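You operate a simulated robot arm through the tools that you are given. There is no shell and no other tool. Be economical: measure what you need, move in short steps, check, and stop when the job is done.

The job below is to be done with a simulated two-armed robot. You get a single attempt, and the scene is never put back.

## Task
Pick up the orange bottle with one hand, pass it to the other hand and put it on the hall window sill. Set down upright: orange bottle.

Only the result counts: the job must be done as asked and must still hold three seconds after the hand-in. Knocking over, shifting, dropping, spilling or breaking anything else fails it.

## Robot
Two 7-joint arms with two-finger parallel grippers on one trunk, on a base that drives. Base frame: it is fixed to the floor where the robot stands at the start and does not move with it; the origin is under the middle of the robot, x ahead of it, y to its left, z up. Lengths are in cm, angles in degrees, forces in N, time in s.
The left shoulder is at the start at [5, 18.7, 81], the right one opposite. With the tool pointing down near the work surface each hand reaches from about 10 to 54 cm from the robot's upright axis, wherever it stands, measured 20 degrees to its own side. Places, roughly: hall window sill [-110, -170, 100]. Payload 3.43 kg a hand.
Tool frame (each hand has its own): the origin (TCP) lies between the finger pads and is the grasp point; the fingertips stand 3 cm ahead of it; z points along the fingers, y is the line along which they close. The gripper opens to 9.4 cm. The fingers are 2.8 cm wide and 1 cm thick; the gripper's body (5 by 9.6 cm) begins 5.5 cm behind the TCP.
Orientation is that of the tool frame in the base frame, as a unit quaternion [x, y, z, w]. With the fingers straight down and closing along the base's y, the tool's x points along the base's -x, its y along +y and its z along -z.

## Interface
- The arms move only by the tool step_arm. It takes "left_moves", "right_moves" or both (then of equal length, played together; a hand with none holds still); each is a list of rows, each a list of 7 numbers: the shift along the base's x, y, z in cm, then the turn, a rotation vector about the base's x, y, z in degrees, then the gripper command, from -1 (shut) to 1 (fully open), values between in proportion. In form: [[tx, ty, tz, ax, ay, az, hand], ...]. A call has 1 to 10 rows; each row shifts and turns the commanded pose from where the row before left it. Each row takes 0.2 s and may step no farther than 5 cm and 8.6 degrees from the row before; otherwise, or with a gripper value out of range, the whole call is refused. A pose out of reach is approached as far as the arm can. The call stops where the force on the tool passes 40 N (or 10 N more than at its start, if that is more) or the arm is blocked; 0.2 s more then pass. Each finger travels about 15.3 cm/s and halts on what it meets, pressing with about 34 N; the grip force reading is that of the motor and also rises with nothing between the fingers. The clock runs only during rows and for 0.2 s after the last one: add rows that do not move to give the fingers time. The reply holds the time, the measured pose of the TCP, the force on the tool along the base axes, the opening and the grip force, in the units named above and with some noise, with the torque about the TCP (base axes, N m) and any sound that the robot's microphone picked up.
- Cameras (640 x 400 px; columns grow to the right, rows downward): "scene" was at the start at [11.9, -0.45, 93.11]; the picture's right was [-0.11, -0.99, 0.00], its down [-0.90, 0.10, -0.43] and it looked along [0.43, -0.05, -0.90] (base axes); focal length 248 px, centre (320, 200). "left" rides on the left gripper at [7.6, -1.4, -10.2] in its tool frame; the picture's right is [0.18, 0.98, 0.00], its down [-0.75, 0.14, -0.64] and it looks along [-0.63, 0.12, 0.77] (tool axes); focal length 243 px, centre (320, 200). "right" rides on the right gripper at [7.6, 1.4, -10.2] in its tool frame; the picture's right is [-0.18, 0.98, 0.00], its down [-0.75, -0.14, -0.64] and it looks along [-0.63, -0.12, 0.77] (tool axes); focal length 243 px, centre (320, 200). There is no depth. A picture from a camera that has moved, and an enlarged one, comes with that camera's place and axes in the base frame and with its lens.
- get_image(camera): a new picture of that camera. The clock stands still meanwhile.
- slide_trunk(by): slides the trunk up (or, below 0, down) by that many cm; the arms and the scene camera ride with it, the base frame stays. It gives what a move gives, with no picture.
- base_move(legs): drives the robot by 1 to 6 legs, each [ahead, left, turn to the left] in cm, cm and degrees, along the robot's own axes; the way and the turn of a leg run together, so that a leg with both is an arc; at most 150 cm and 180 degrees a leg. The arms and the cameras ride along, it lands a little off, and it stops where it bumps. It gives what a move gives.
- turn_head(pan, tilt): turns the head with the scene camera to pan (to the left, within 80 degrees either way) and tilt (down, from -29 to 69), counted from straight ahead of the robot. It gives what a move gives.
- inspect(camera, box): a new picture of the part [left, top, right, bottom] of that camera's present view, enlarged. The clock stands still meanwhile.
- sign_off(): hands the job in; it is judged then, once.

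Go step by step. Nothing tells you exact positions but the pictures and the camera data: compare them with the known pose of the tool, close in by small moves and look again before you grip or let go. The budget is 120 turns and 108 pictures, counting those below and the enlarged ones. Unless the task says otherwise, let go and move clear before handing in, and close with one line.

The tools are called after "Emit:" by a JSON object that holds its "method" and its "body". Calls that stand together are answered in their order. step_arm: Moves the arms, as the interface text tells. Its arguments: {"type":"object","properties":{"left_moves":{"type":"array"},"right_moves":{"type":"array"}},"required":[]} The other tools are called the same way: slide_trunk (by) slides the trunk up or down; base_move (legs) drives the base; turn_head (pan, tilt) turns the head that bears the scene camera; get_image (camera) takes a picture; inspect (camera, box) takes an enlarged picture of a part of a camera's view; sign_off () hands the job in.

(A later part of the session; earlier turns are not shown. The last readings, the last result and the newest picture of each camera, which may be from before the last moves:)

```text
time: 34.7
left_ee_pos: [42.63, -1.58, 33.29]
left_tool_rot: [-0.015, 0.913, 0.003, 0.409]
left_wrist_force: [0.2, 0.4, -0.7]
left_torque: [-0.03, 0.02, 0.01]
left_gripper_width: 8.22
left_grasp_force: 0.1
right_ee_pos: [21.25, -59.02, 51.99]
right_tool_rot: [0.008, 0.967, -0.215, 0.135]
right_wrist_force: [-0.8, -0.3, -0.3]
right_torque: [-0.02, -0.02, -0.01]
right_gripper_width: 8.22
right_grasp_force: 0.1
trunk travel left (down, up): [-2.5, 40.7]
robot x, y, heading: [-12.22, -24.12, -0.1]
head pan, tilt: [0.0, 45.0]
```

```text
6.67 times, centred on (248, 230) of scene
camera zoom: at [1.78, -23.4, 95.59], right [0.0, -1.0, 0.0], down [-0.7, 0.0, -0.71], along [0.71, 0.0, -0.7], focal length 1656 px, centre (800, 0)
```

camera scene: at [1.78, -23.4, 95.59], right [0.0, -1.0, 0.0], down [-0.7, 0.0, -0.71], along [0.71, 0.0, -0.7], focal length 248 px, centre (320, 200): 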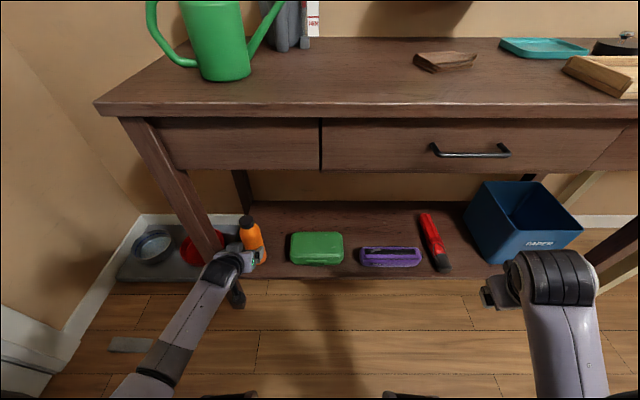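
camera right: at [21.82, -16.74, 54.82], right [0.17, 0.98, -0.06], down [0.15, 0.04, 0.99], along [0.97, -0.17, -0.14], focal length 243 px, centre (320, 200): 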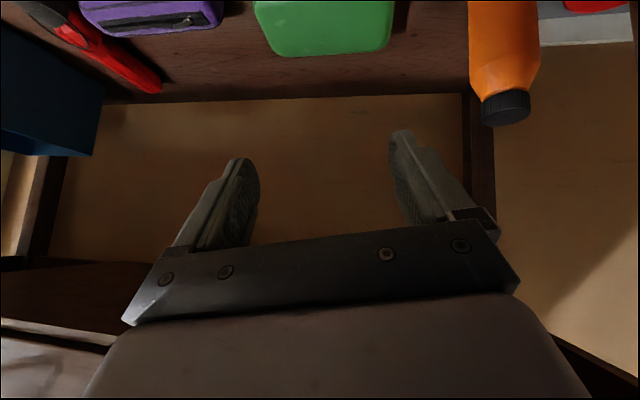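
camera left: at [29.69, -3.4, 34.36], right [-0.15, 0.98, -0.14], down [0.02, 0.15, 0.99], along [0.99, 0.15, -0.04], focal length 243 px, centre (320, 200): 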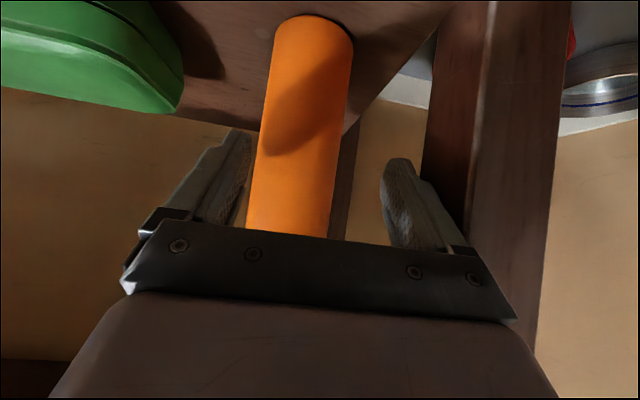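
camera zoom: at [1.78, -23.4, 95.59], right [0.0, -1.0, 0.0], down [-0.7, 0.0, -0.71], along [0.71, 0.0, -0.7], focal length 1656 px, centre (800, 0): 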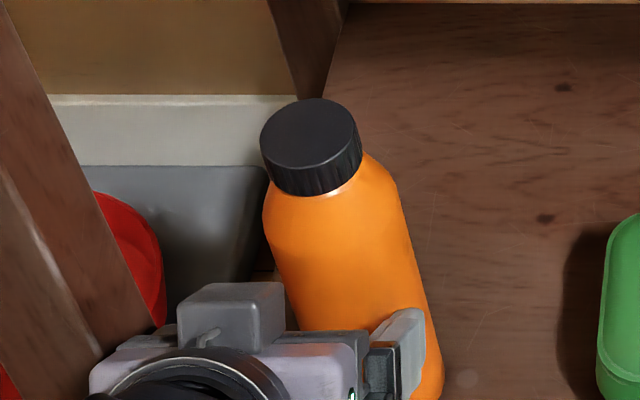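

The bottle axis is at about [49.2, -1.9] and the hand's y is -1.6, so there's clearance on both sides. I'll drive ahead 4 cm.

Emit:
{"method": "base_move", "body": {"legs": [[4, 0, 0]]}}

Emit:
{"method": "get_image", "body": {"camera": "left"}}

Emit:
{"method": "inspect", "body": {"camera": "scene", "box": [200, 200, 296, 260]}}

```text
time: 35.6
left_ee_pos: [46.33, -1.46, 33.07]
left_tool_rot: [-0.014, 0.913, 0.005, 0.407]
left_wrist_force: [-0.5, -0.5, -0.3]
left_torque: [-0.01, -0.01, -0.03]
left_gripper_width: 8.27
left_grasp_force: 0.7
right_ee_pos: [25.31, -59.15, 51.85]
right_tool_rot: [0.008, 0.967, -0.215, 0.134]
right_wrist_force: [0.5, 0.0, -0.4]
right_torque: [-0.02, 0.0, 0.0]
right_gripper_width: 8.19
right_grasp_force: 0.0
trunk travel left (down, up): [-2.5, 40.7]
robot x, y, heading: [-8.08, -24.05, 0.0]
head pan, tilt: [0.0, 45.0]
```

```text
75 pictures are left
camera left: at [33.57, -3.26, 34.2], right [-0.15, 0.98, -0.14], down [0.02, 0.14, 0.99], along [0.99, 0.15, -0.04], focal length 243 px, centre (320, 200)
```

left: 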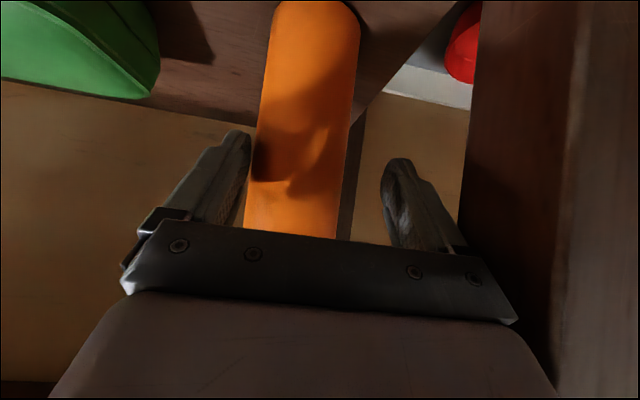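

```text
6.67 times, centred on (248, 230) of scene
camera zoom: at [5.89, -23.51, 95.52], right [0.0, -1.0, 0.0], down [-0.71, 0.0, -0.71], along [0.71, 0.0, -0.71], focal length 1656 px, centre (800, 0)
```

zoom: 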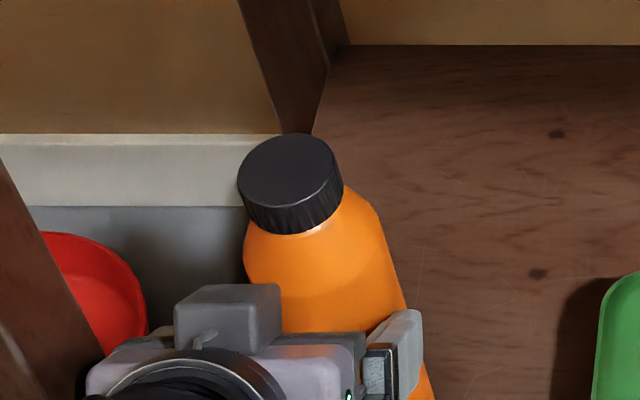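

The bottle sits about 1 cm toward the hand's right finger. I'll shift the hand -0.9 in y, then move ahead.

Emit:
{"method": "step_arm", "body": {"left_moves": [[0, -0.9, 0, 0, 0, 0, 0.9]]}}

Emit:
{"method": "get_image", "body": {"camera": "left"}}

```text
time: 36.0
left_ee_pos: [46.46, -1.01, 33.02]
left_tool_rot: [-0.014, 0.913, 0.012, 0.408]
left_wrist_force: [0.4, -12.7, -3.5]
left_torque: [-0.27, -0.16, 0.22]
left_gripper_width: 8.41
left_grasp_force: 0.1
right_ee_pos: [25.1, -59.11, 51.86]
right_tool_rot: [0.008, 0.967, -0.216, 0.133]
right_wrist_force: [0.2, -0.6, 0.6]
right_torque: [0.0, 0.0, -0.03]
right_gripper_width: 8.2
right_grasp_force: 0.1
trunk travel left (down, up): [-2.5, 40.7]
robot x, y, heading: [-8.05, -23.9, -0.1]
head pan, tilt: [0.0, 45.0]
```

```text
73 pictures are left
camera left: at [33.6, -3.02, 34.14], right [-0.16, 0.98, -0.13], down [0.02, 0.13, 0.99], along [0.99, 0.15, -0.04], focal length 243 px, centre (320, 200)
```

left: 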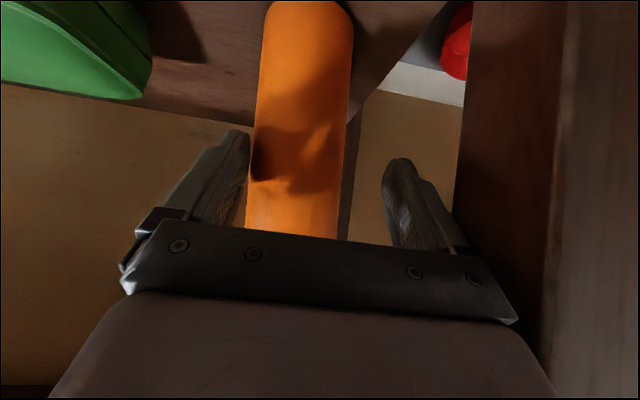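

The left finger is pressing on the table leg. I'll narrow the opening and shift right with the base, since arm y moves drift.

Emit:
{"method": "step_arm", "body": {"left_moves": [[0, 0, 0, 0, 0, 0, 0.65], [0, 0, 0, 0, 0, 0, 0.65]]}}

Emit:
{"method": "base_move", "body": {"legs": [[0, -1.3, 0]]}}

Emit:
{"method": "get_image", "body": {"camera": "left"}}

Emit:
{"method": "get_image", "body": {"camera": "scene"}}

```text
time: 36.6
left_ee_pos: [46.33, -0.97, 32.93]
left_tool_rot: [-0.013, 0.913, 0.014, 0.407]
left_wrist_force: [-0.5, -0.3, -0.4]
left_torque: [-0.02, 0.0, -0.01]
left_gripper_width: 7.8
left_grasp_force: 0.3
right_ee_pos: [25.23, -59.06, 51.91]
right_tool_rot: [0.009, 0.967, -0.217, 0.134]
right_wrist_force: [0.8, 0.0, 0.5]
right_torque: [0.01, 0.01, -0.04]
right_gripper_width: 8.24
right_grasp_force: 0.0
trunk travel left (down, up): [-2.5, 40.7]
robot x, y, heading: [-8.32, -23.77, 0.1]
head pan, tilt: [0.0, 45.0]
```

```text
time: 37.3
left_ee_pos: [46.35, -2.2, 33.04]
left_tool_rot: [-0.014, 0.913, 0.014, 0.407]
left_wrist_force: [0.5, 0.0, 0.3]
left_torque: [0.01, 0.03, 0.02]
left_gripper_width: 7.74
left_grasp_force: 0.1
right_ee_pos: [25.27, -60.42, 51.95]
right_tool_rot: [0.008, 0.967, -0.215, 0.134]
right_wrist_force: [-0.5, -0.1, -0.8]
right_torque: [0.0, 0.04, 0.01]
right_gripper_width: 8.25
right_grasp_force: 0.0
trunk travel left (down, up): [-2.5, 40.7]
robot x, y, heading: [-7.89, -25.43, 0.0]
head pan, tilt: [0.0, 45.0]
```

```text
72 pictures are left
camera left: at [33.55, -4.18, 34.1], right [-0.16, 0.98, -0.12], down [0.02, 0.13, 0.99], along [0.99, 0.15, -0.04], focal length 243 px, centre (320, 200)
```

left: 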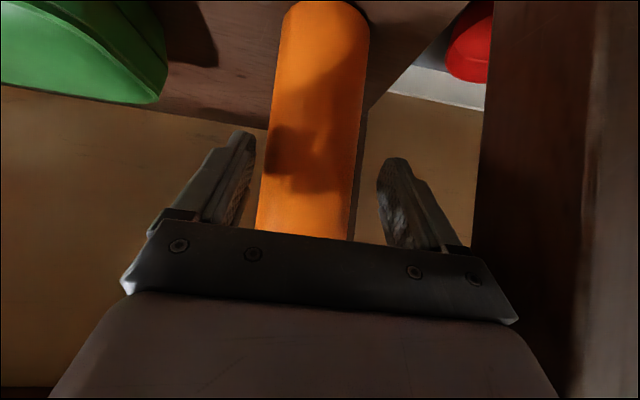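

```text
71 pictures are left
camera scene: at [5.9, -24.63, 95.56], right [0.0, -1.0, 0.0], down [-0.71, 0.0, -0.71], along [0.71, 0.0, -0.71], focal length 248 px, centre (320, 200)
```

scene: 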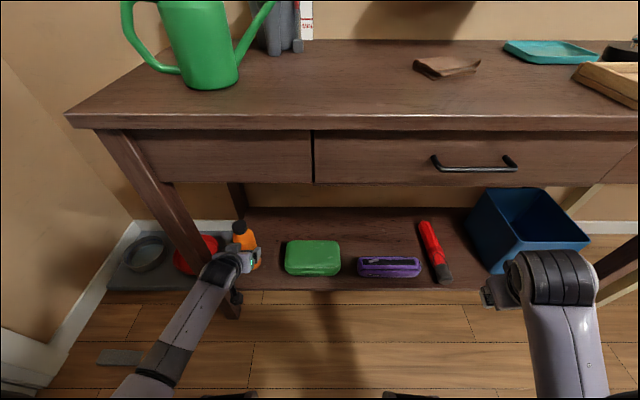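

The bottle is now centred between the fingers, so I'll go ahead 2.6 cm.

Emit:
{"method": "base_move", "body": {"legs": [[2.6, 0, 0]]}}

Emit:
{"method": "get_image", "body": {"camera": "left"}}

Emit:
{"method": "inspect", "body": {"camera": "scene", "box": [192, 210, 288, 270]}}

```text
time: 38.1
left_ee_pos: [48.92, -2.0, 33.05]
left_tool_rot: [-0.013, 0.913, 0.016, 0.407]
left_wrist_force: [-0.2, 0.2, 0.6]
left_torque: [0.02, 0.0, 0.01]
left_gripper_width: 7.77
left_grasp_force: 0.0
right_ee_pos: [27.87, -60.3, 51.84]
right_tool_rot: [0.009, 0.967, -0.214, 0.135]
right_wrist_force: [0.1, -0.2, -0.4]
right_torque: [-0.01, 0.03, -0.02]
right_gripper_width: 8.25
right_grasp_force: 0.0
trunk travel left (down, up): [-2.5, 40.7]
robot x, y, heading: [-5.39, -24.96, 0.3]
head pan, tilt: [0.0, 45.0]
```

```text
70 pictures are left
camera left: at [36.16, -4.04, 34.1], right [-0.16, 0.98, -0.12], down [0.02, 0.12, 0.99], along [0.99, 0.16, -0.04], focal length 243 px, centre (320, 200)
```

left: 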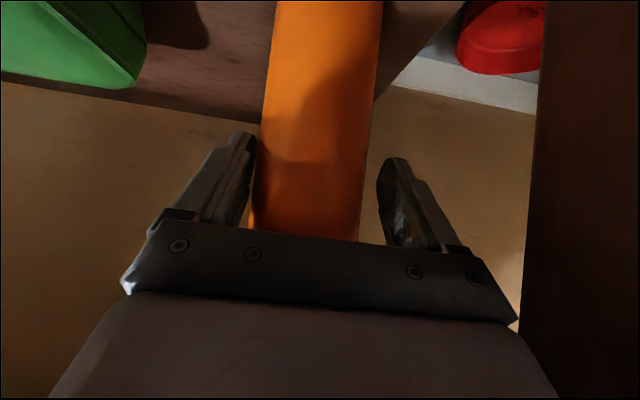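

```text
6.67 times, centred on (240, 240) of scene
camera zoom: at [8.52, -24.8, 95.53], right [0.0, -1.0, 0.0], down [-0.71, 0.0, -0.71], along [0.71, 0.0, -0.71], focal length 1656 px, centre (853, -67)
```

zoom: 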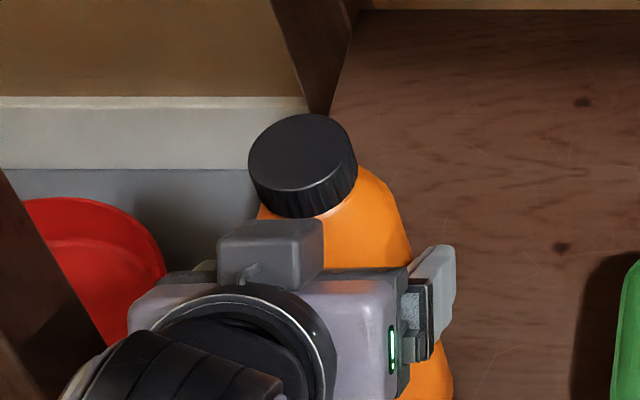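

The bottle axis may be at x≈50, so I'll nudge 0.9 ahead and close gently.

Emit:
{"method": "base_move", "body": {"legs": [[0.9, 0, 0]]}}

Emit:
{"method": "step_arm", "body": {"left_moves": [[0, 0, 0, 0, 0, 0, 0.45], [0, 0, 0, 0, 0, 0, 0.35], [0, 0, 0, 0, 0, 0, -1], [0, 0, 0, 0, 0, 0, -1], [0, 0, 0, 0, 0, 0, -1]]}}

Emit:
{"method": "get_image", "body": {"camera": "left"}}

Emit:
{"method": "inspect", "body": {"camera": "scene", "box": [192, 210, 288, 270]}}

```text
time: 38.9
left_ee_pos: [49.99, -2.0, 33.09]
left_tool_rot: [-0.013, 0.913, 0.017, 0.408]
left_wrist_force: [-1.0, -0.6, 0.3]
left_torque: [0.02, -0.09, 0.01]
left_gripper_width: 7.77
left_grasp_force: 0.0
right_ee_pos: [28.68, -60.37, 51.76]
right_tool_rot: [0.008, 0.968, -0.213, 0.133]
right_wrist_force: [-0.5, -0.1, 0.0]
right_torque: [0.0, -0.02, -0.01]
right_gripper_width: 8.24
right_grasp_force: 0.1
trunk travel left (down, up): [-2.5, 40.7]
robot x, y, heading: [-4.36, -24.74, 0.0]
head pan, tilt: [0.0, 45.0]
```

```text
time: 40.1
left_ee_pos: [49.85, -2.05, 33.1]
left_tool_rot: [-0.013, 0.913, 0.017, 0.408]
left_wrist_force: [1.0, -1.5, -0.3]
left_torque: [-0.09, -0.12, -0.02]
left_gripper_width: 6.39
left_grasp_force: 34.2
right_ee_pos: [28.76, -60.42, 51.95]
right_tool_rot: [0.009, 0.968, -0.214, 0.133]
right_wrist_force: [0.2, 0.0, -0.1]
right_torque: [0.0, 0.02, 0.01]
right_gripper_width: 8.22
right_grasp_force: 0.1
trunk travel left (down, up): [-2.5, 40.7]
robot x, y, heading: [-4.48, -24.83, 0.1]
head pan, tilt: [0.0, 45.0]
```

```text
68 pictures are left
camera left: at [37.05, -3.98, 34.15], right [-0.16, 0.98, -0.12], down [0.02, 0.12, 0.99], along [0.99, 0.16, -0.04], focal length 243 px, centre (320, 200)
```

left: 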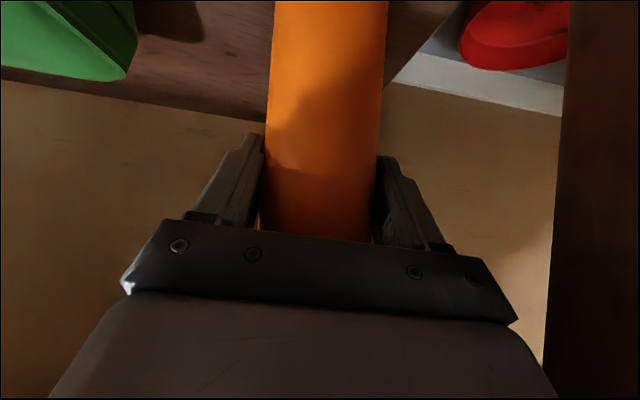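

```text
6.67 times, centred on (240, 240) of scene
camera zoom: at [9.39, -24.89, 95.55], right [0.0, -1.0, 0.0], down [-0.71, 0.0, -0.71], along [0.71, 0.0, -0.71], focal length 1656 px, centre (853, -67)
```

zoom: 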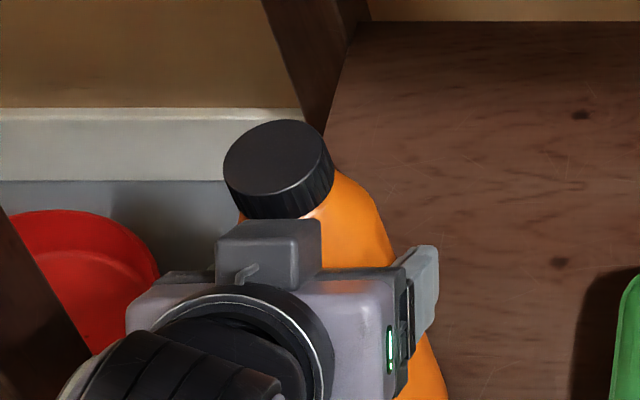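

The bottle is gripped (6.4 cm wide). I'll lift 4 cm with the trunk, then drive straight back.

Emit:
{"method": "slide_trunk", "body": {"by": 4}}

Emit:
{"method": "base_move", "body": {"legs": [[-30, -2, 0]]}}

Emit:
{"method": "get_image", "body": {"camera": "scene"}}

Emit:
{"method": "get_image", "body": {"camera": "left"}}

```text
time: 40.9
left_ee_pos: [49.89, -1.97, 37.01]
left_tool_rot: [-0.014, 0.913, 0.018, 0.407]
left_wrist_force: [0.2, -0.2, -3.1]
left_torque: [0.03, 0.02, 0.02]
left_gripper_width: 6.38
left_grasp_force: 33.9
right_ee_pos: [28.86, -60.33, 55.78]
right_tool_rot: [0.008, 0.968, -0.214, 0.134]
right_wrist_force: [-0.4, 0.0, -0.6]
right_torque: [0.0, 0.02, 0.02]
right_gripper_width: 8.24
right_grasp_force: 0.0
trunk travel left (down, up): [-6.5, 36.7]
robot x, y, heading: [-4.66, -25.04, -0.0]
head pan, tilt: [0.0, 45.0]
```

```text
time: 43.0
left_ee_pos: [20.2, -4.05, 37.03]
left_tool_rot: [-0.012, 0.914, 0.018, 0.406]
left_wrist_force: [-0.4, 0.7, -4.5]
left_torque: [0.02, 0.0, -0.01]
left_gripper_width: 6.41
left_grasp_force: 33.7
right_ee_pos: [-1.12, -62.61, 55.69]
right_tool_rot: [0.009, 0.968, -0.213, 0.134]
right_wrist_force: [-0.3, -0.1, 0.7]
right_torque: [-0.01, 0.02, -0.01]
right_gripper_width: 8.24
right_grasp_force: 0.0
trunk travel left (down, up): [-6.5, 36.7]
robot x, y, heading: [-34.41, -27.17, -0.1]
head pan, tilt: [0.0, 45.0]
```

```text
66 pictures are left
camera scene: at [-20.25, -26.92, 99.54], right [0.0, -1.0, 0.0], down [-0.71, 0.0, -0.71], along [0.71, 0.0, -0.71], focal length 248 px, centre (320, 200)
```

scene: 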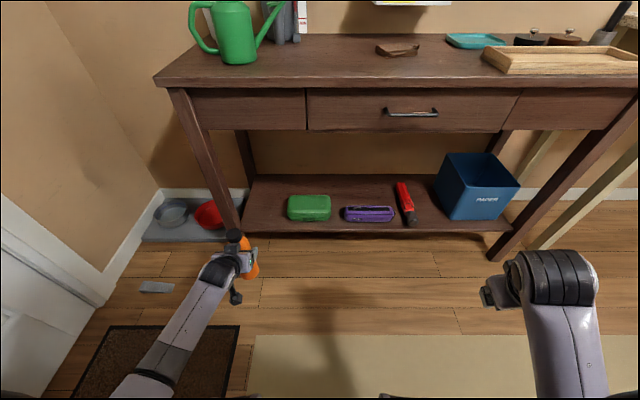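

```text
65 pictures are left
camera left: at [7.37, -6.01, 38.12], right [-0.16, 0.98, -0.12], down [0.02, 0.12, 0.99], along [0.99, 0.16, -0.04], focal length 243 px, centre (320, 200)
```

left: 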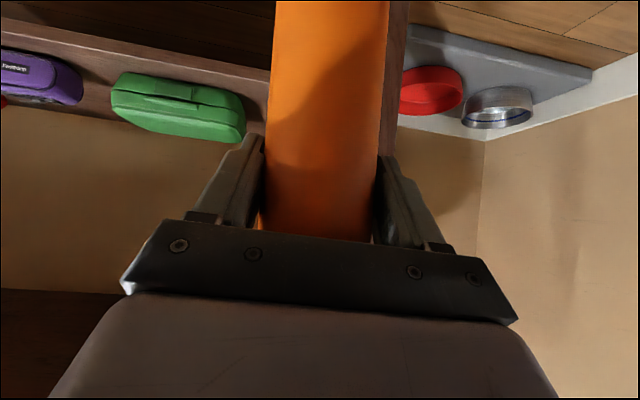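

The bottle is out of the shelf, gripped about 11.3 cm above its base. Next I'll raise the left hand to a roomier height and bring it toward the middle for the handover.

Emit:
{"method": "step_arm", "body": {"left_moves": [[0, 0, 3, 0, 0, 0, -1], [0, 0, 3, 0, 0, 0, -1], [0, -0.5, 3, 0, 0, 0, -1], [0, -1, 3, 0, 0, 0, -1], [0, -1, 3, 0, 0, 0, -1], [0, -1, 3, 0, 0, 0, -1], [0, -1, 2, 0, 0, 0, -1]]}}

Emit:
{"method": "get_image", "body": {"camera": "scene"}}

```text
time: 44.5
left_ee_pos: [20.04, -8.53, 57.52]
left_tool_rot: [-0.011, 0.912, 0.022, 0.409]
left_wrist_force: [-0.8, 0.4, -3.7]
left_torque: [-0.02, 0.05, 0.0]
left_gripper_width: 6.4
left_grasp_force: 34.1
right_ee_pos: [-1.17, -62.52, 56.13]
right_tool_rot: [0.009, 0.968, -0.211, 0.137]
right_wrist_force: [0.2, -0.2, 0.8]
right_torque: [0.05, -0.08, 0.01]
right_gripper_width: 8.24
right_grasp_force: 0.1
trunk travel left (down, up): [-6.5, 36.7]
robot x, y, heading: [-34.39, -27.27, -0.1]
head pan, tilt: [0.0, 45.0]
```

```text
64 pictures are left
camera scene: at [-20.85, -27.2, 99.84], right [0.0, -1.0, 0.0], down [-0.7, 0.0, -0.71], along [0.71, 0.0, -0.7], focal length 248 px, centre (320, 200)
```

scene: 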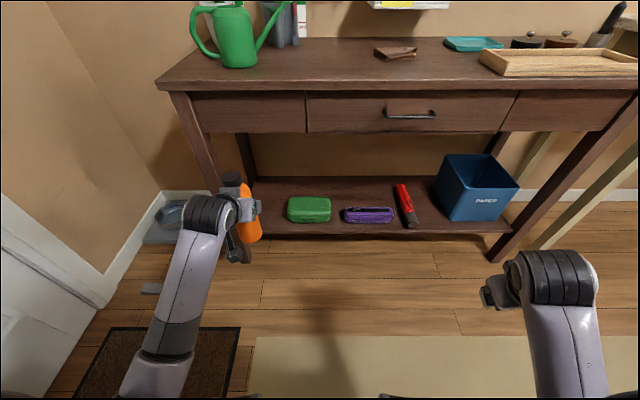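

No drift. I'll keep moving to the centre and up, yawing the left hand inward.

Emit:
{"method": "step_arm", "body": {"left_moves": [[0, -2, 1, 0, 0, 0, -1], [0, -2, 1, 0, 0, 0, -1], [0, -2, 1, 0, 0, -4, -1], [0, -2, 1, 0, 0, -4, -1], [0, -2, 1, 0, 0, -4, -1], [0, -2, 1, 0, 0, -4, -1], [0, -1, 1, 0, 0, -4, -1], [0, 0, 1, 0, 0, -4, -1]]}}

Emit:
{"method": "get_image", "body": {"camera": "scene"}}

```text
time: 46.4
left_ee_pos: [20.14, -21.57, 65.12]
left_tool_rot: [0.179, 0.895, -0.07, 0.403]
left_wrist_force: [0.1, 0.7, -4.2]
left_torque: [0.02, -0.03, 0.03]
left_gripper_width: 6.37
left_grasp_force: 33.9
right_ee_pos: [-1.03, -62.4, 55.82]
right_tool_rot: [0.008, 0.968, -0.212, 0.134]
right_wrist_force: [-0.6, 1.0, 0.2]
right_torque: [-0.04, 0.03, 0.05]
right_gripper_width: 8.24
right_grasp_force: 0.0
trunk travel left (down, up): [-6.5, 36.7]
robot x, y, heading: [-34.13, -27.04, -0.1]
head pan, tilt: [0.0, 45.0]
```

```text
63 pictures are left
camera scene: at [-20.25, -26.92, 99.54], right [0.0, -1.0, 0.0], down [-0.71, 0.0, -0.71], along [0.71, 0.0, -0.71], focal length 248 px, centre (320, 200)
```

scene: 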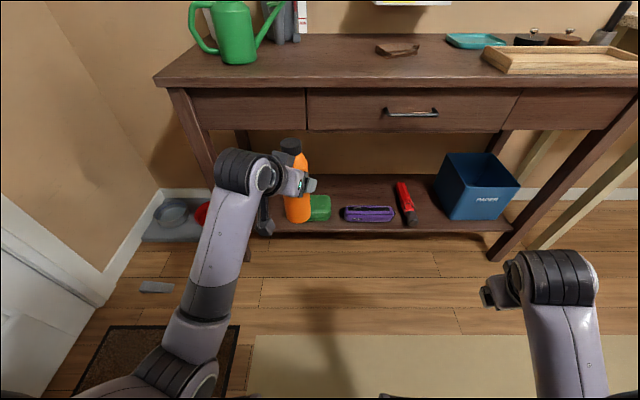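

The bottle is upright at about [20, -21.6], z 54–73. Now I'll turn the right hand inward toward forward-left, in halves.

Emit:
{"method": "step_arm", "body": {"right_moves": [[1.5, 0.5, 1, 4.12, -3.63, 5.85, 1], [1.5, 0.5, 1, 4.12, -3.63, 5.85, 1], [1.5, 1, 1, 4.12, -3.63, 5.85, 1], [1.5, 1, 1, 4.12, -3.63, 5.85, 1], [1.5, 1, 1, 4.12, -3.63, 5.85, 1], [1.5, 1, 1, 4.12, -3.63, 5.85, 1]]}}

Emit:
{"method": "get_image", "body": {"camera": "scene"}}

```text
time: 47.8
left_ee_pos: [20.12, -21.52, 64.97]
left_tool_rot: [0.177, 0.896, -0.067, 0.402]
left_wrist_force: [-0.4, -0.2, -4.3]
left_torque: [0.0, 0.01, -0.02]
left_gripper_width: 6.37
left_grasp_force: 34.1
right_ee_pos: [8.11, -57.47, 61.8]
right_tool_rot: [-0.213, 0.906, 0.049, 0.364]
right_wrist_force: [-0.4, 0.3, -0.4]
right_torque: [0.0, 0.0, -0.01]
right_gripper_width: 9.42
right_grasp_force: 0.0
trunk travel left (down, up): [-6.5, 36.7]
robot x, y, heading: [-33.98, -27.04, -0.4]
head pan, tilt: [0.0, 45.0]
```

```text
62 pictures are left
camera scene: at [-20.25, -26.93, 99.54], right [0.0, -1.0, 0.0], down [-0.71, 0.0, -0.71], along [0.71, 0.0, -0.71], focal length 248 px, centre (320, 200)
```

scene: 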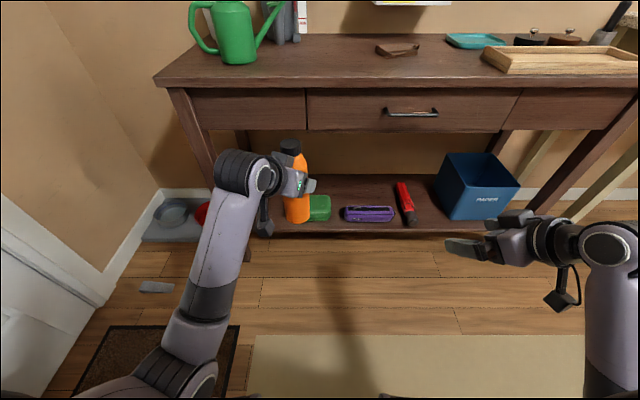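

That followed exactly, so I'll continue the second half.

Emit:
{"method": "step_arm", "body": {"right_moves": [[0, 1, 0, 4.12, -3.63, 5.85, 1], [0, 1, 0, 4.12, -3.63, 5.85, 1], [0, 2, 0, 4.12, -3.63, 5.85, 1], [0, 2, 0, 4.12, -3.63, 5.85, 1], [0, 2, 0, 4.12, -3.63, 5.85, 1], [0, 2, 0, 4.12, -3.63, 5.85, 1]]}}

Emit:
{"method": "get_image", "body": {"camera": "scene"}}

Emit:
{"method": "get_image", "body": {"camera": "right"}}

```text
time: 49.1
left_ee_pos: [20.09, -21.55, 65.12]
left_tool_rot: [0.178, 0.896, -0.067, 0.402]
left_wrist_force: [0.5, 0.3, -4.1]
left_torque: [0.01, 0.01, 0.02]
left_gripper_width: 6.38
left_grasp_force: 34.0
right_ee_pos: [7.99, -47.49, 61.82]
right_tool_rot: [-0.396, 0.686, 0.304, 0.529]
right_wrist_force: [0.0, 0.3, 0.1]
right_torque: [-0.01, 0.02, -0.01]
right_gripper_width: 9.4
right_grasp_force: 0.0
trunk travel left (down, up): [-6.5, 36.7]
robot x, y, heading: [-34.41, -27.38, -0.0]
head pan, tilt: [0.0, 45.0]
```

```text
61 pictures are left
camera scene: at [-20.25, -26.93, 99.55], right [0.0, -1.0, 0.0], down [-0.71, 0.0, -0.71], along [0.71, 0.0, -0.71], focal length 248 px, centre (320, 200)
```

scene: 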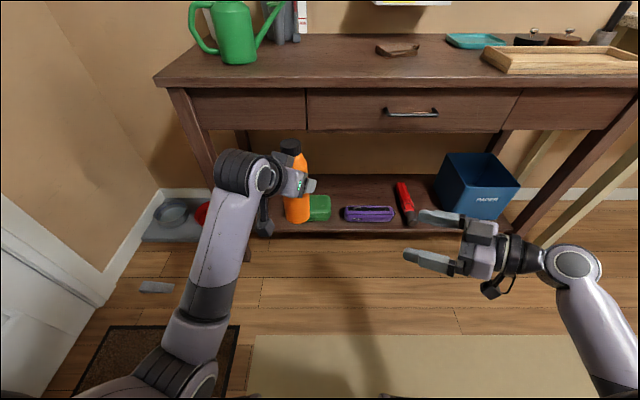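

```text
60 pictures are left
camera right: at [0.86, -56.93, 57.03], right [-0.83, 0.53, 0.17], down [-0.09, -0.44, 0.89], along [0.55, 0.72, 0.41], focal length 243 px, centre (320, 200)
```

right: 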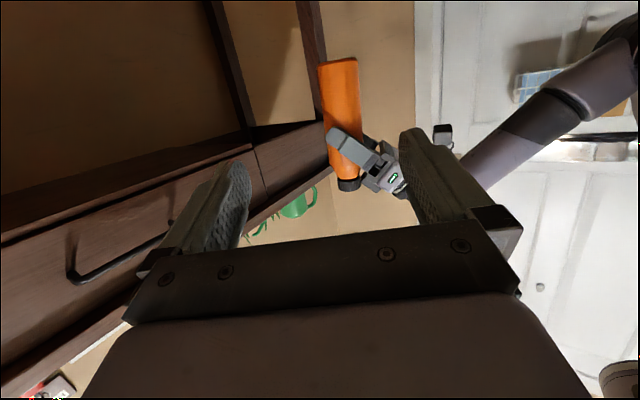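

Orientation is exactly as planned. I'll approach to a pre-grasp point about 10 cm from the bottle.

Emit:
{"method": "step_arm", "body": {"right_moves": [[1.6, 4, 0, 0, 0, 0, 1], [1.6, 4, 0, 0, 0, 0, 1], [1.6, 4, 0, 0, 0, 0, 1], [1.9, 4.6, -0.5, 0, 0, 0, 1]]}}

Emit:
{"method": "get_image", "body": {"camera": "scene"}}

Emit:
{"method": "get_image", "body": {"camera": "right"}}

```text
time: 50.1
left_ee_pos: [20.21, -21.49, 65.02]
left_tool_rot: [0.178, 0.896, -0.067, 0.401]
left_wrist_force: [-0.7, 1.0, -4.4]
left_torque: [-0.02, 0.0, 0.04]
left_gripper_width: 6.41
left_grasp_force: 34.0
right_ee_pos: [14.38, -30.8, 61.39]
right_tool_rot: [-0.397, 0.687, 0.304, 0.528]
right_wrist_force: [-0.2, -0.5, 0.4]
right_torque: [-0.03, 0.01, 0.0]
right_gripper_width: 9.41
right_grasp_force: 0.1
trunk travel left (down, up): [-6.5, 36.7]
robot x, y, heading: [-34.5, -26.73, 0.1]
head pan, tilt: [0.0, 45.0]
```

```text
59 pictures are left
camera scene: at [-20.26, -26.94, 99.55], right [0.0, -1.0, 0.0], down [-0.71, 0.0, -0.71], along [0.71, 0.0, -0.71], focal length 248 px, centre (320, 200)
```

scene: 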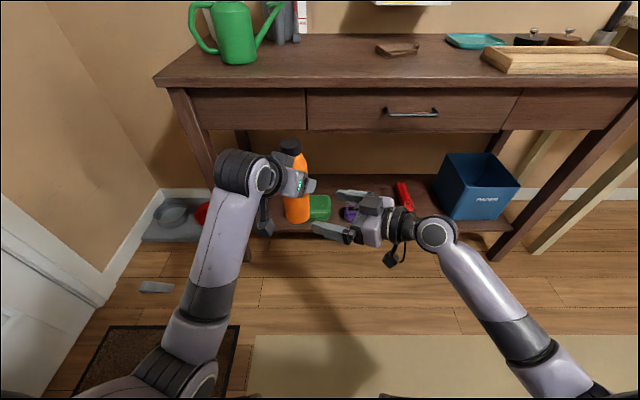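

```text
58 pictures are left
camera right: at [7.36, -40.33, 56.71], right [-0.83, 0.53, 0.18], down [-0.09, -0.44, 0.89], along [0.56, 0.72, 0.41], focal length 243 px, centre (320, 200)
```

right: 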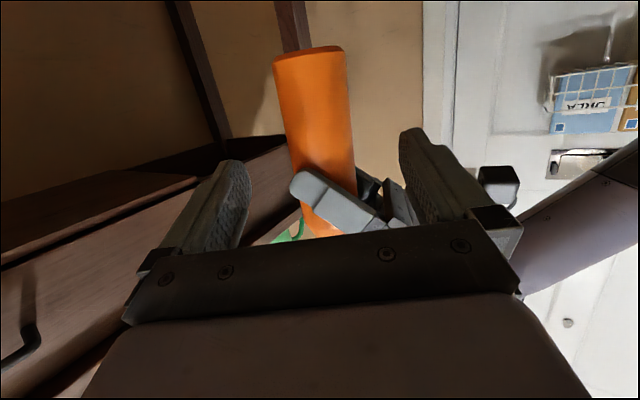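

Lined up well. I'll advance part of the way, lowering first.

Emit:
{"method": "step_arm", "body": {"right_moves": [[1, 1.7, -1.5, 0, 0, 0, 1], [1.2, 2, -0.8, 0, 0, 0, 1], [1.2, 2, -0.3, 0, 0, 0, 1]]}}

Emit:
{"method": "get_image", "body": {"camera": "right"}}

Emit:
{"method": "inspect", "body": {"camera": "scene", "box": [220, 120, 412, 240]}}

```text
time: 51.0
left_ee_pos: [20.07, -21.47, 65.01]
left_tool_rot: [0.178, 0.896, -0.068, 0.402]
left_wrist_force: [0.2, -0.1, -4.1]
left_torque: [-0.02, 0.02, 0.03]
left_gripper_width: 6.38
left_grasp_force: 33.6
right_ee_pos: [18.22, -25.2, 58.78]
right_tool_rot: [-0.397, 0.687, 0.303, 0.527]
right_wrist_force: [-1.0, 0.1, 0.5]
right_torque: [-0.01, -0.04, -0.02]
right_gripper_width: 9.41
right_grasp_force: 0.0
trunk travel left (down, up): [-6.5, 36.7]
robot x, y, heading: [-34.14, -27.06, -0.1]
head pan, tilt: [0.0, 45.0]
```

```text
57 pictures are left
camera right: at [11.12, -34.66, 54.05], right [-0.83, 0.53, 0.18], down [-0.09, -0.44, 0.89], along [0.55, 0.72, 0.41], focal length 243 px, centre (320, 200)
```

right: 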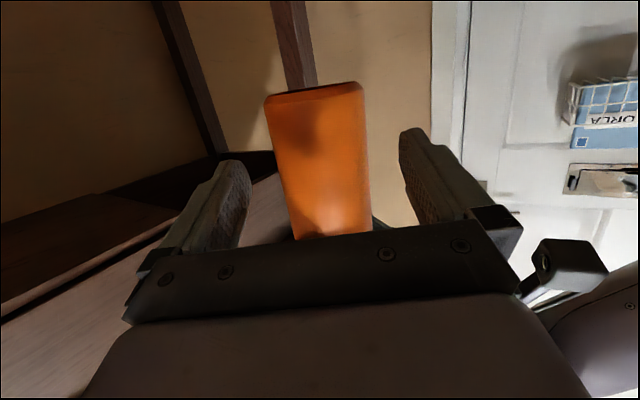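

```text
3.33 times, centred on (316, 180) of scene
camera zoom: at [-20.25, -26.93, 99.54], right [0.0, -1.0, 0.0], down [-0.71, 0.0, -0.71], along [0.71, 0.0, -0.71], focal length 828 px, centre (333, 267)
```

zoom: 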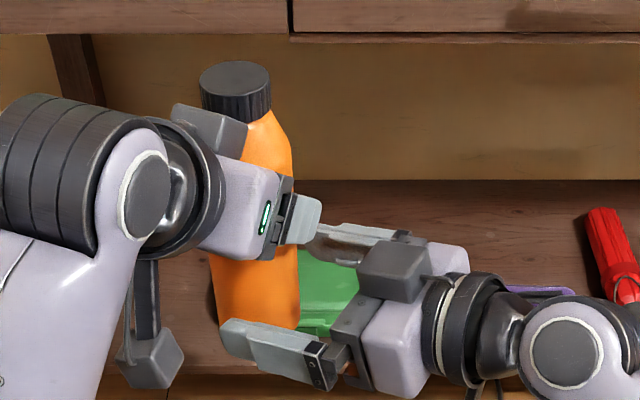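

The right gripper's motor block could come close to the left finger, so I'll stop about 1.5 cm short of full depth, which is still well within the pads.

Emit:
{"method": "step_arm", "body": {"right_moves": [[0.65, 1.1, -0.5, 0, 0, 0, 1], [0.65, 1.1, -0.3, 0, 0, 0, 1]]}}

Emit:
{"method": "get_image", "body": {"camera": "right"}}

Emit:
{"method": "inspect", "body": {"camera": "scene", "box": [220, 120, 412, 240]}}

```text
time: 51.5
left_ee_pos: [20.18, -21.51, 65.16]
left_tool_rot: [0.177, 0.896, -0.067, 0.402]
left_wrist_force: [0.8, -0.4, -3.9]
left_torque: [0.01, 0.02, 0.0]
left_gripper_width: 6.37
left_grasp_force: 34.3
right_ee_pos: [19.5, -22.77, 57.95]
right_tool_rot: [-0.398, 0.687, 0.304, 0.527]
right_wrist_force: [-0.2, 0.2, 1.1]
right_torque: [0.0, -0.01, 0.01]
right_gripper_width: 9.42
right_grasp_force: 0.0
trunk travel left (down, up): [-6.5, 36.7]
robot x, y, heading: [-34.24, -27.38, -0.1]
head pan, tilt: [0.0, 45.0]
```

```text
55 pictures are left
camera right: at [12.4, -32.36, 53.24], right [-0.83, 0.53, 0.18], down [-0.09, -0.44, 0.89], along [0.55, 0.72, 0.41], focal length 243 px, centre (320, 200)
```

right: 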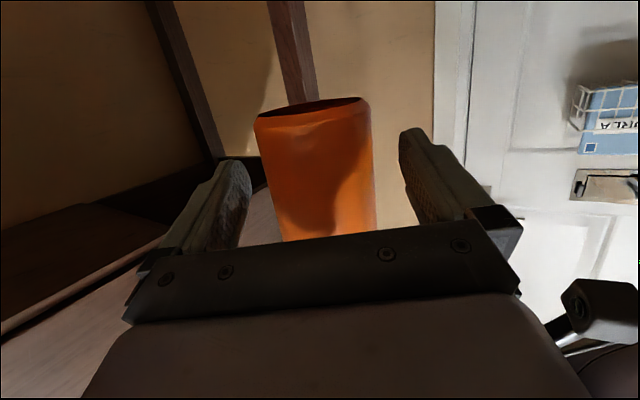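

```text
3.33 times, centred on (316, 180) of scene
camera zoom: at [-20.25, -26.93, 99.54], right [0.0, -1.0, 0.0], down [-0.71, 0.0, -0.71], along [0.71, 0.0, -0.71], focal length 828 px, centre (333, 267)
```

zoom: 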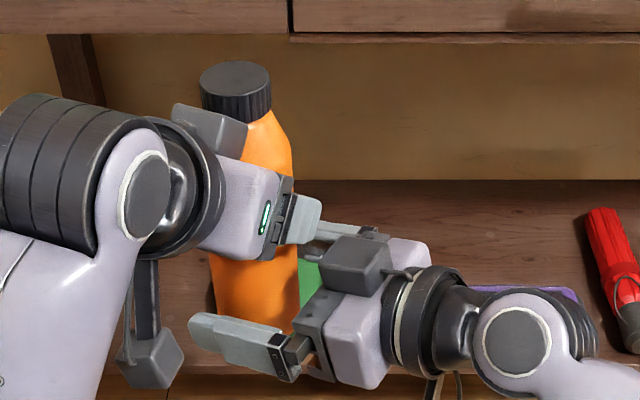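

Both fingers straddle the lower body and clear the left hand. I'll close the right gripper.

Emit:
{"method": "step_arm", "body": {"right_moves": [[0, 0, 0, 0, 0, 0, 0.5], [0, 0, 0, 0, 0, 0, 0.4], [0, 0, 0, 0, 0, 0, 0.3], [0, 0, 0, 0, 0, 0, -1], [0, 0, 0, 0, 0, 0, -1]]}}

Emit:
{"method": "inspect", "body": {"camera": "scene", "box": [220, 120, 412, 240]}}

```text
time: 52.8
left_ee_pos: [20.08, -21.49, 65.06]
left_tool_rot: [0.178, 0.896, -0.068, 0.402]
left_wrist_force: [0.4, -0.4, -4.6]
left_torque: [-0.24, -0.39, -0.14]
left_gripper_width: 6.37
left_grasp_force: 34.0
right_ee_pos: [19.49, -22.95, 57.88]
right_tool_rot: [-0.395, 0.688, 0.303, 0.528]
right_wrist_force: [0.4, 1.1, 0.1]
right_torque: [0.21, 0.41, 0.1]
right_gripper_width: 6.05
right_grasp_force: 33.9
trunk travel left (down, up): [-6.5, 36.7]
robot x, y, heading: [-34.16, -27.16, 0.2]
head pan, tilt: [0.0, 45.0]
```

```text
3.33 times, centred on (316, 180) of scene
camera zoom: at [-20.25, -26.93, 99.54], right [0.0, -1.0, 0.0], down [-0.71, 0.0, -0.71], along [0.71, 0.0, -0.71], focal length 828 px, centre (333, 267)
```

zoom: 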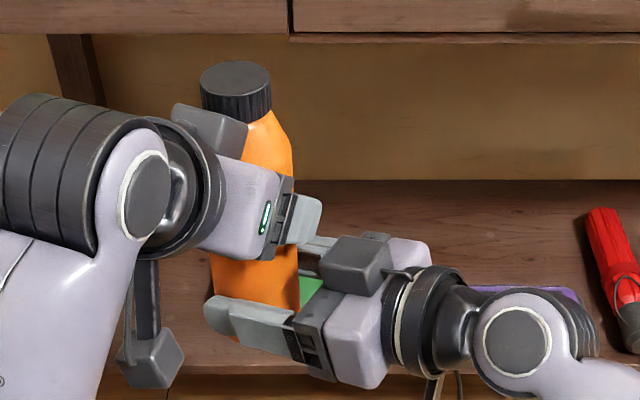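

The right hand holds the bottle too. I'll open the left only slightly (its finger is near the right hand's block) and retract it along its own axis.

Emit:
{"method": "step_arm", "body": {"left_moves": [[0, 0, 0, 0, 0, 0, 0.5], [0, 0, 0, 0, 0, 0, 0.5]]}}

Emit:
{"method": "inspect", "body": {"camera": "scene", "box": [220, 120, 412, 240]}}

```text
time: 53.4
left_ee_pos: [20.22, -21.59, 65.15]
left_tool_rot: [0.178, 0.896, -0.068, 0.402]
left_wrist_force: [-0.6, 0.2, 0.7]
left_torque: [-0.08, -0.05, -0.01]
left_gripper_width: 7.04
left_grasp_force: 0.1
right_ee_pos: [19.64, -22.95, 57.93]
right_tool_rot: [-0.397, 0.687, 0.303, 0.527]
right_wrist_force: [0.9, -0.9, -0.8]
right_torque: [0.0, 0.12, -0.01]
right_gripper_width: 6.01
right_grasp_force: 33.6
trunk travel left (down, up): [-6.5, 36.7]
robot x, y, heading: [-34.47, -27.05, 0.0]
head pan, tilt: [0.0, 45.0]
```

```text
3.33 times, centred on (316, 180) of scene
camera zoom: at [-20.25, -26.93, 99.54], right [0.0, -1.0, 0.0], down [-0.71, 0.0, -0.71], along [0.71, 0.0, -0.71], focal length 828 px, centre (333, 267)
```

zoom: 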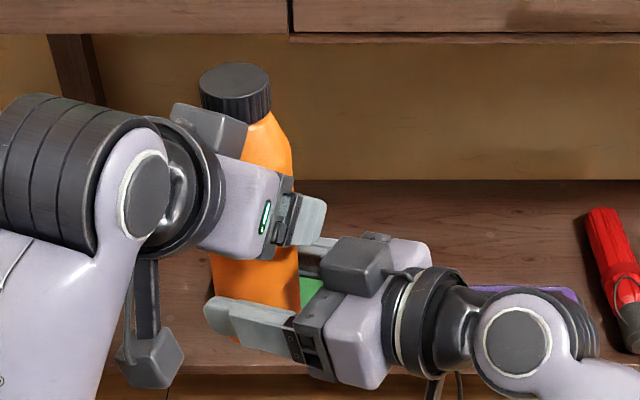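

The right wrist doesn't clearly read the bottle's weight yet. I'll open the left a bit more and check.

Emit:
{"method": "step_arm", "body": {"left_moves": [[0, 0, 0, 0, 0, 0, 0.6], [0, 0, 0, 0, 0, 0, 0.6], [0, 0, 0, 0, 0, 0, 0.6]]}}

Emit:
{"method": "get_image", "body": {"camera": "left"}}

Emit:
{"method": "get_image", "body": {"camera": "right"}}

```text
time: 54.1
left_ee_pos: [20.04, -21.59, 65.12]
left_tool_rot: [0.178, 0.896, -0.067, 0.401]
left_wrist_force: [-0.4, -0.2, 0.0]
left_torque: [-0.02, -0.09, -0.01]
left_gripper_width: 7.54
left_grasp_force: 0.1
right_ee_pos: [19.6, -22.86, 57.97]
right_tool_rot: [-0.397, 0.687, 0.303, 0.527]
right_wrist_force: [0.2, -1.0, -0.3]
right_torque: [0.01, 0.17, -0.02]
right_gripper_width: 6.04
right_grasp_force: 34.0
trunk travel left (down, up): [-6.5, 36.7]
robot x, y, heading: [-34.23, -26.89, -0.3]
head pan, tilt: [0.0, 45.0]
```

```text
51 pictures are left
camera left: at [7.6, -18.16, 66.17], right [0.25, 0.96, -0.12], down [0.07, 0.1, 0.99], along [0.97, -0.26, -0.04], focal length 243 px, centre (320, 200)
```

left: 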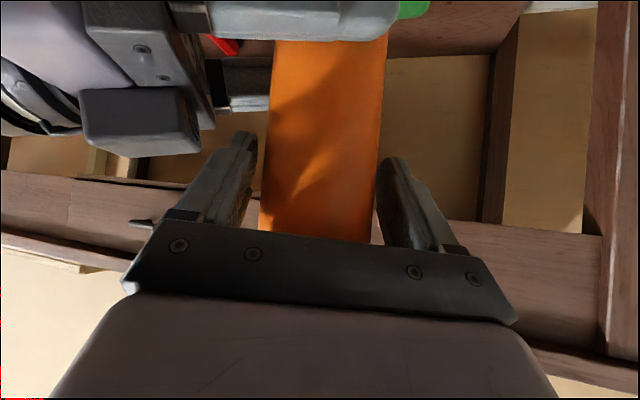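

```text
50 pictures are left
camera right: at [12.41, -32.39, 53.25], right [-0.83, 0.53, 0.18], down [-0.09, -0.44, 0.89], along [0.56, 0.72, 0.41], focal length 243 px, centre (320, 200)
```

right: 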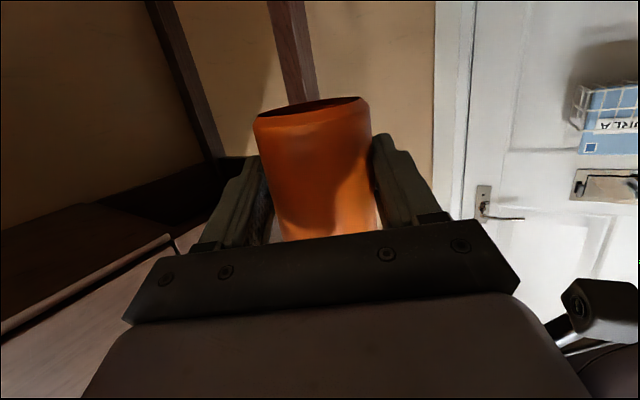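

I'll retract the left hand a little along its axis and check the forces.

Emit:
{"method": "step_arm", "body": {"left_moves": [[-0.7, 0.27, 0.66, 0, 0, 0, 0.6], [-0.7, 0.27, 0.66, 0, 0, 0, 0.6]]}}

Emit:
{"method": "get_image", "body": {"camera": "scene"}}

```text
time: 54.8
left_ee_pos: [18.75, -20.9, 66.36]
left_tool_rot: [0.178, 0.896, -0.067, 0.401]
left_wrist_force: [1.1, 0.0, 0.1]
left_torque: [0.0, 0.01, -0.01]
left_gripper_width: 7.55
left_grasp_force: 0.0
right_ee_pos: [19.3, -22.94, 57.92]
right_tool_rot: [-0.397, 0.687, 0.304, 0.528]
right_wrist_force: [-0.2, -0.3, -0.7]
right_torque: [-0.04, 0.0, 0.02]
right_gripper_width: 6.03
right_grasp_force: 33.9
trunk travel left (down, up): [-6.5, 36.7]
robot x, y, heading: [-34.06, -27.11, 0.0]
head pan, tilt: [0.0, 45.0]
```

```text
49 pictures are left
camera scene: at [-20.25, -26.93, 99.54], right [0.0, -1.0, 0.0], down [-0.71, 0.0, -0.71], along [0.71, 0.0, -0.71], focal length 248 px, centre (320, 200)
```

scene: 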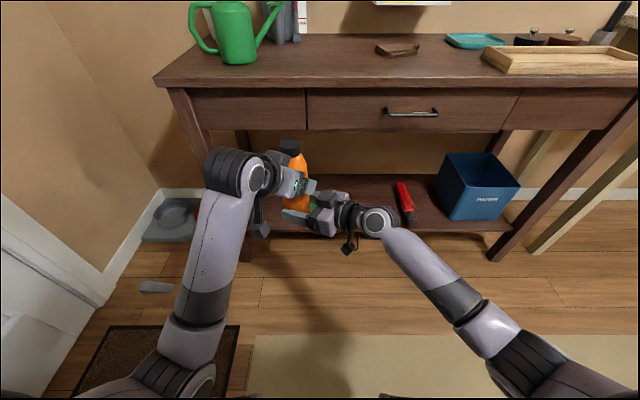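

The bottle stays with the right hand. I'll retract the left hand fully and move it off to its side.

Emit:
{"method": "step_arm", "body": {"left_moves": [[-1.7, 0.7, 1.6, 0, 0, 0, 0.6], [-1.7, 0.7, 1.6, 0, 0, 0, 0.6], [-1.7, 0.7, 1.6, 0, 0, 0, 0.6], [-1.7, 0.7, 1.6, 0, 0, 0, 0.6], [-1.5, 2, 0, 0, 0, 4, 0.6], [-1.5, 2, 0, 0, 0, 4, 0.6], [-1.5, 2, 0, 0, 0, 4, 0.6], [0, 2, 0, 0, 0, 4, 0.6], [0, 2, 0, 0, 0, 4, 0.6], [0, 2, 0, 0, 0, 4, 0.6]]}}

Emit:
{"method": "get_image", "body": {"camera": "scene"}}

Emit:
{"method": "get_image", "body": {"camera": "left"}}

```text
time: 57.0
left_ee_pos: [7.61, -6.17, 72.89]
left_tool_rot: [-0.013, 0.913, 0.019, 0.406]
left_wrist_force: [-0.2, -0.9, -0.4]
left_torque: [-0.04, 0.0, 0.0]
left_gripper_width: 7.52
left_grasp_force: 0.0
right_ee_pos: [19.47, -22.85, 57.91]
right_tool_rot: [-0.396, 0.687, 0.303, 0.528]
right_wrist_force: [0.5, -0.2, 0.6]
right_torque: [-0.04, 0.04, 0.0]
right_gripper_width: 6.02
right_grasp_force: 33.9
trunk travel left (down, up): [-6.5, 36.7]
robot x, y, heading: [-34.19, -26.79, -0.0]
head pan, tilt: [0.0, 45.0]
```

```text
48 pictures are left
camera scene: at [-20.25, -26.93, 99.54], right [0.0, -1.0, 0.0], down [-0.71, 0.0, -0.71], along [0.71, 0.0, -0.71], focal length 248 px, centre (320, 200)
```

scene: 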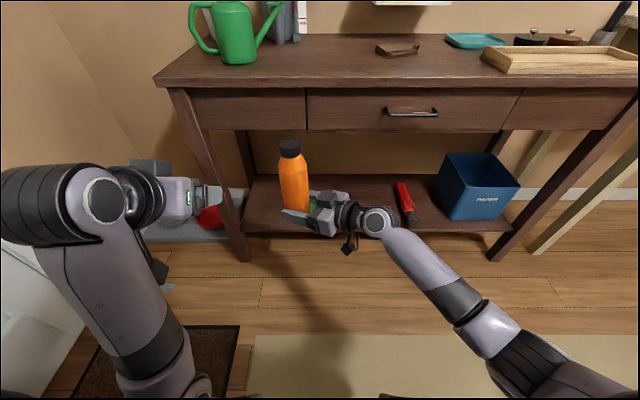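

```text
47 pictures are left
camera left: at [-5.22, -8.08, 73.94], right [-0.16, 0.98, -0.11], down [0.02, 0.12, 0.99], along [0.99, 0.16, -0.04], focal length 243 px, centre (320, 200)
```

left: 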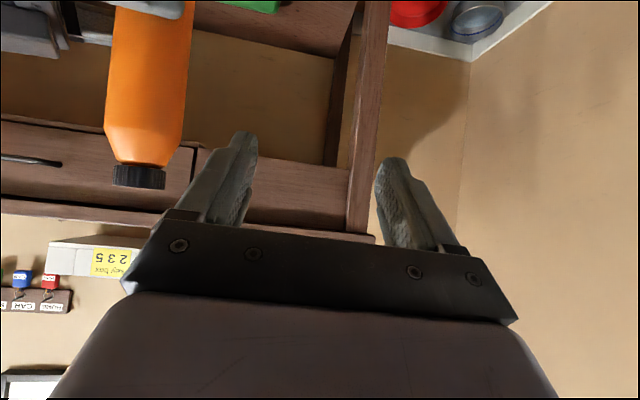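

The handover is done and the bottle is upright in the right hand. I'll turn the robot right toward the corridor and look at the sill.

Emit:
{"method": "base_move", "body": {"legs": [[0, 0, -90]]}}

Emit:
{"method": "turn_head", "body": {"pan": -40, "tilt": 15}}

Emit:
{"method": "get_image", "body": {"camera": "scene"}}

```text
time: 61.1
left_ee_pos: [-12.86, -68.78, 72.83]
left_tool_rot: [0.634, 0.657, -0.274, 0.301]
left_wrist_force: [0.8, 0.2, 0.4]
left_torque: [-0.02, 0.0, -0.02]
left_gripper_width: 7.52
left_grasp_force: 0.0
right_ee_pos: [-29.44, -80.79, 57.91]
right_tool_rot: [0.202, 0.767, -0.156, 0.588]
right_wrist_force: [0.2, 0.4, 0.1]
right_torque: [0.07, 0.07, -0.03]
right_gripper_width: 6.0
right_grasp_force: 34.2
trunk travel left (down, up): [-6.5, 36.7]
robot x, y, heading: [-34.02, -27.35, -89.4]
head pan, tilt: [0.0, 45.0]
```

```text
time: 62.2
left_ee_pos: [-12.87, -68.8, 72.96]
left_tool_rot: [0.635, 0.657, -0.275, 0.301]
left_wrist_force: [0.3, -0.5, 0.5]
left_torque: [-0.01, 0.01, 0.01]
left_gripper_width: 7.51
left_grasp_force: 0.0
right_ee_pos: [-29.46, -80.77, 57.91]
right_tool_rot: [0.202, 0.768, -0.156, 0.588]
right_wrist_force: [0.0, -0.6, 0.0]
right_torque: [0.02, 0.05, -0.01]
right_gripper_width: 5.98
right_grasp_force: 34.0
trunk travel left (down, up): [-6.5, 36.7]
robot x, y, heading: [-34.16, -27.04, -89.6]
head pan, tilt: [-40.0, 15.0]
```

```text
46 pictures are left
camera scene: at [-40.14, -39.99, 104.22], right [-0.77, 0.64, 0.0], down [0.16, 0.2, -0.97], along [-0.61, -0.75, -0.26], focal length 248 px, centre (320, 200)
```

scene: 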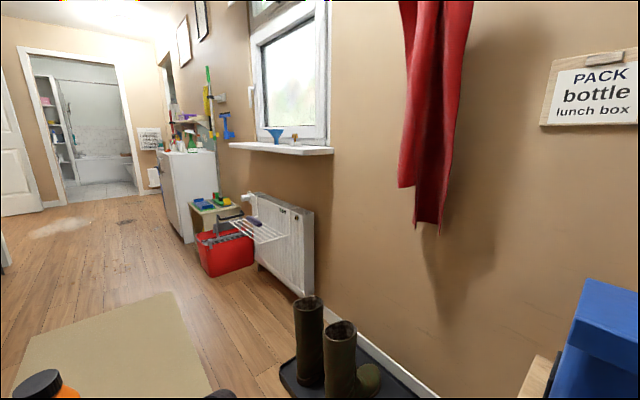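

I see the white window sill with a blue funnel and a cork on it; the near part, around y -115 to -138, is free. I'll drive along the corridor to face it.

Emit:
{"method": "turn_head", "body": {"pan": 0, "tilt": 35}}

Emit:
{"method": "get_image", "body": {"camera": "scene"}}

```text
time: 63.3
left_ee_pos: [-12.86, -68.77, 72.83]
left_tool_rot: [0.634, 0.658, -0.273, 0.301]
left_wrist_force: [-0.1, 0.2, 0.3]
left_torque: [0.01, -0.02, 0.04]
left_gripper_width: 7.52
left_grasp_force: 0.1
right_ee_pos: [-29.46, -81.0, 57.82]
right_tool_rot: [0.203, 0.767, -0.157, 0.588]
right_wrist_force: [-0.5, 0.1, 0.7]
right_torque: [0.05, 0.05, 0.02]
right_gripper_width: 5.97
right_grasp_force: 34.2
trunk travel left (down, up): [-6.5, 36.7]
robot x, y, heading: [-33.94, -27.21, -89.8]
head pan, tilt: [0.0, 35.0]
```

```text
45 pictures are left
camera scene: at [-34.13, -41.59, 101.03], right [-1.0, -0.01, 0.0], down [0.0, 0.57, -0.82], along [0.01, -0.82, -0.57], focal length 248 px, centre (320, 200)
```

scene: 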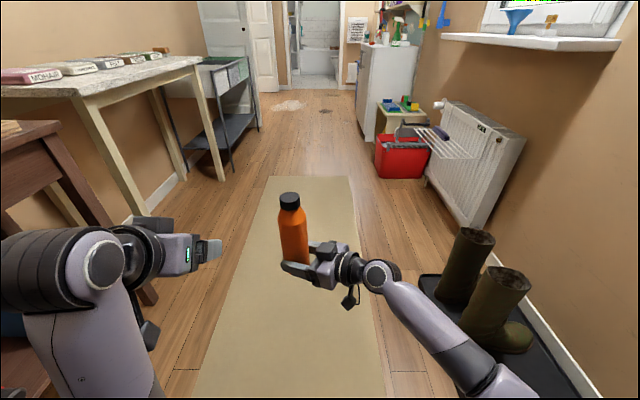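

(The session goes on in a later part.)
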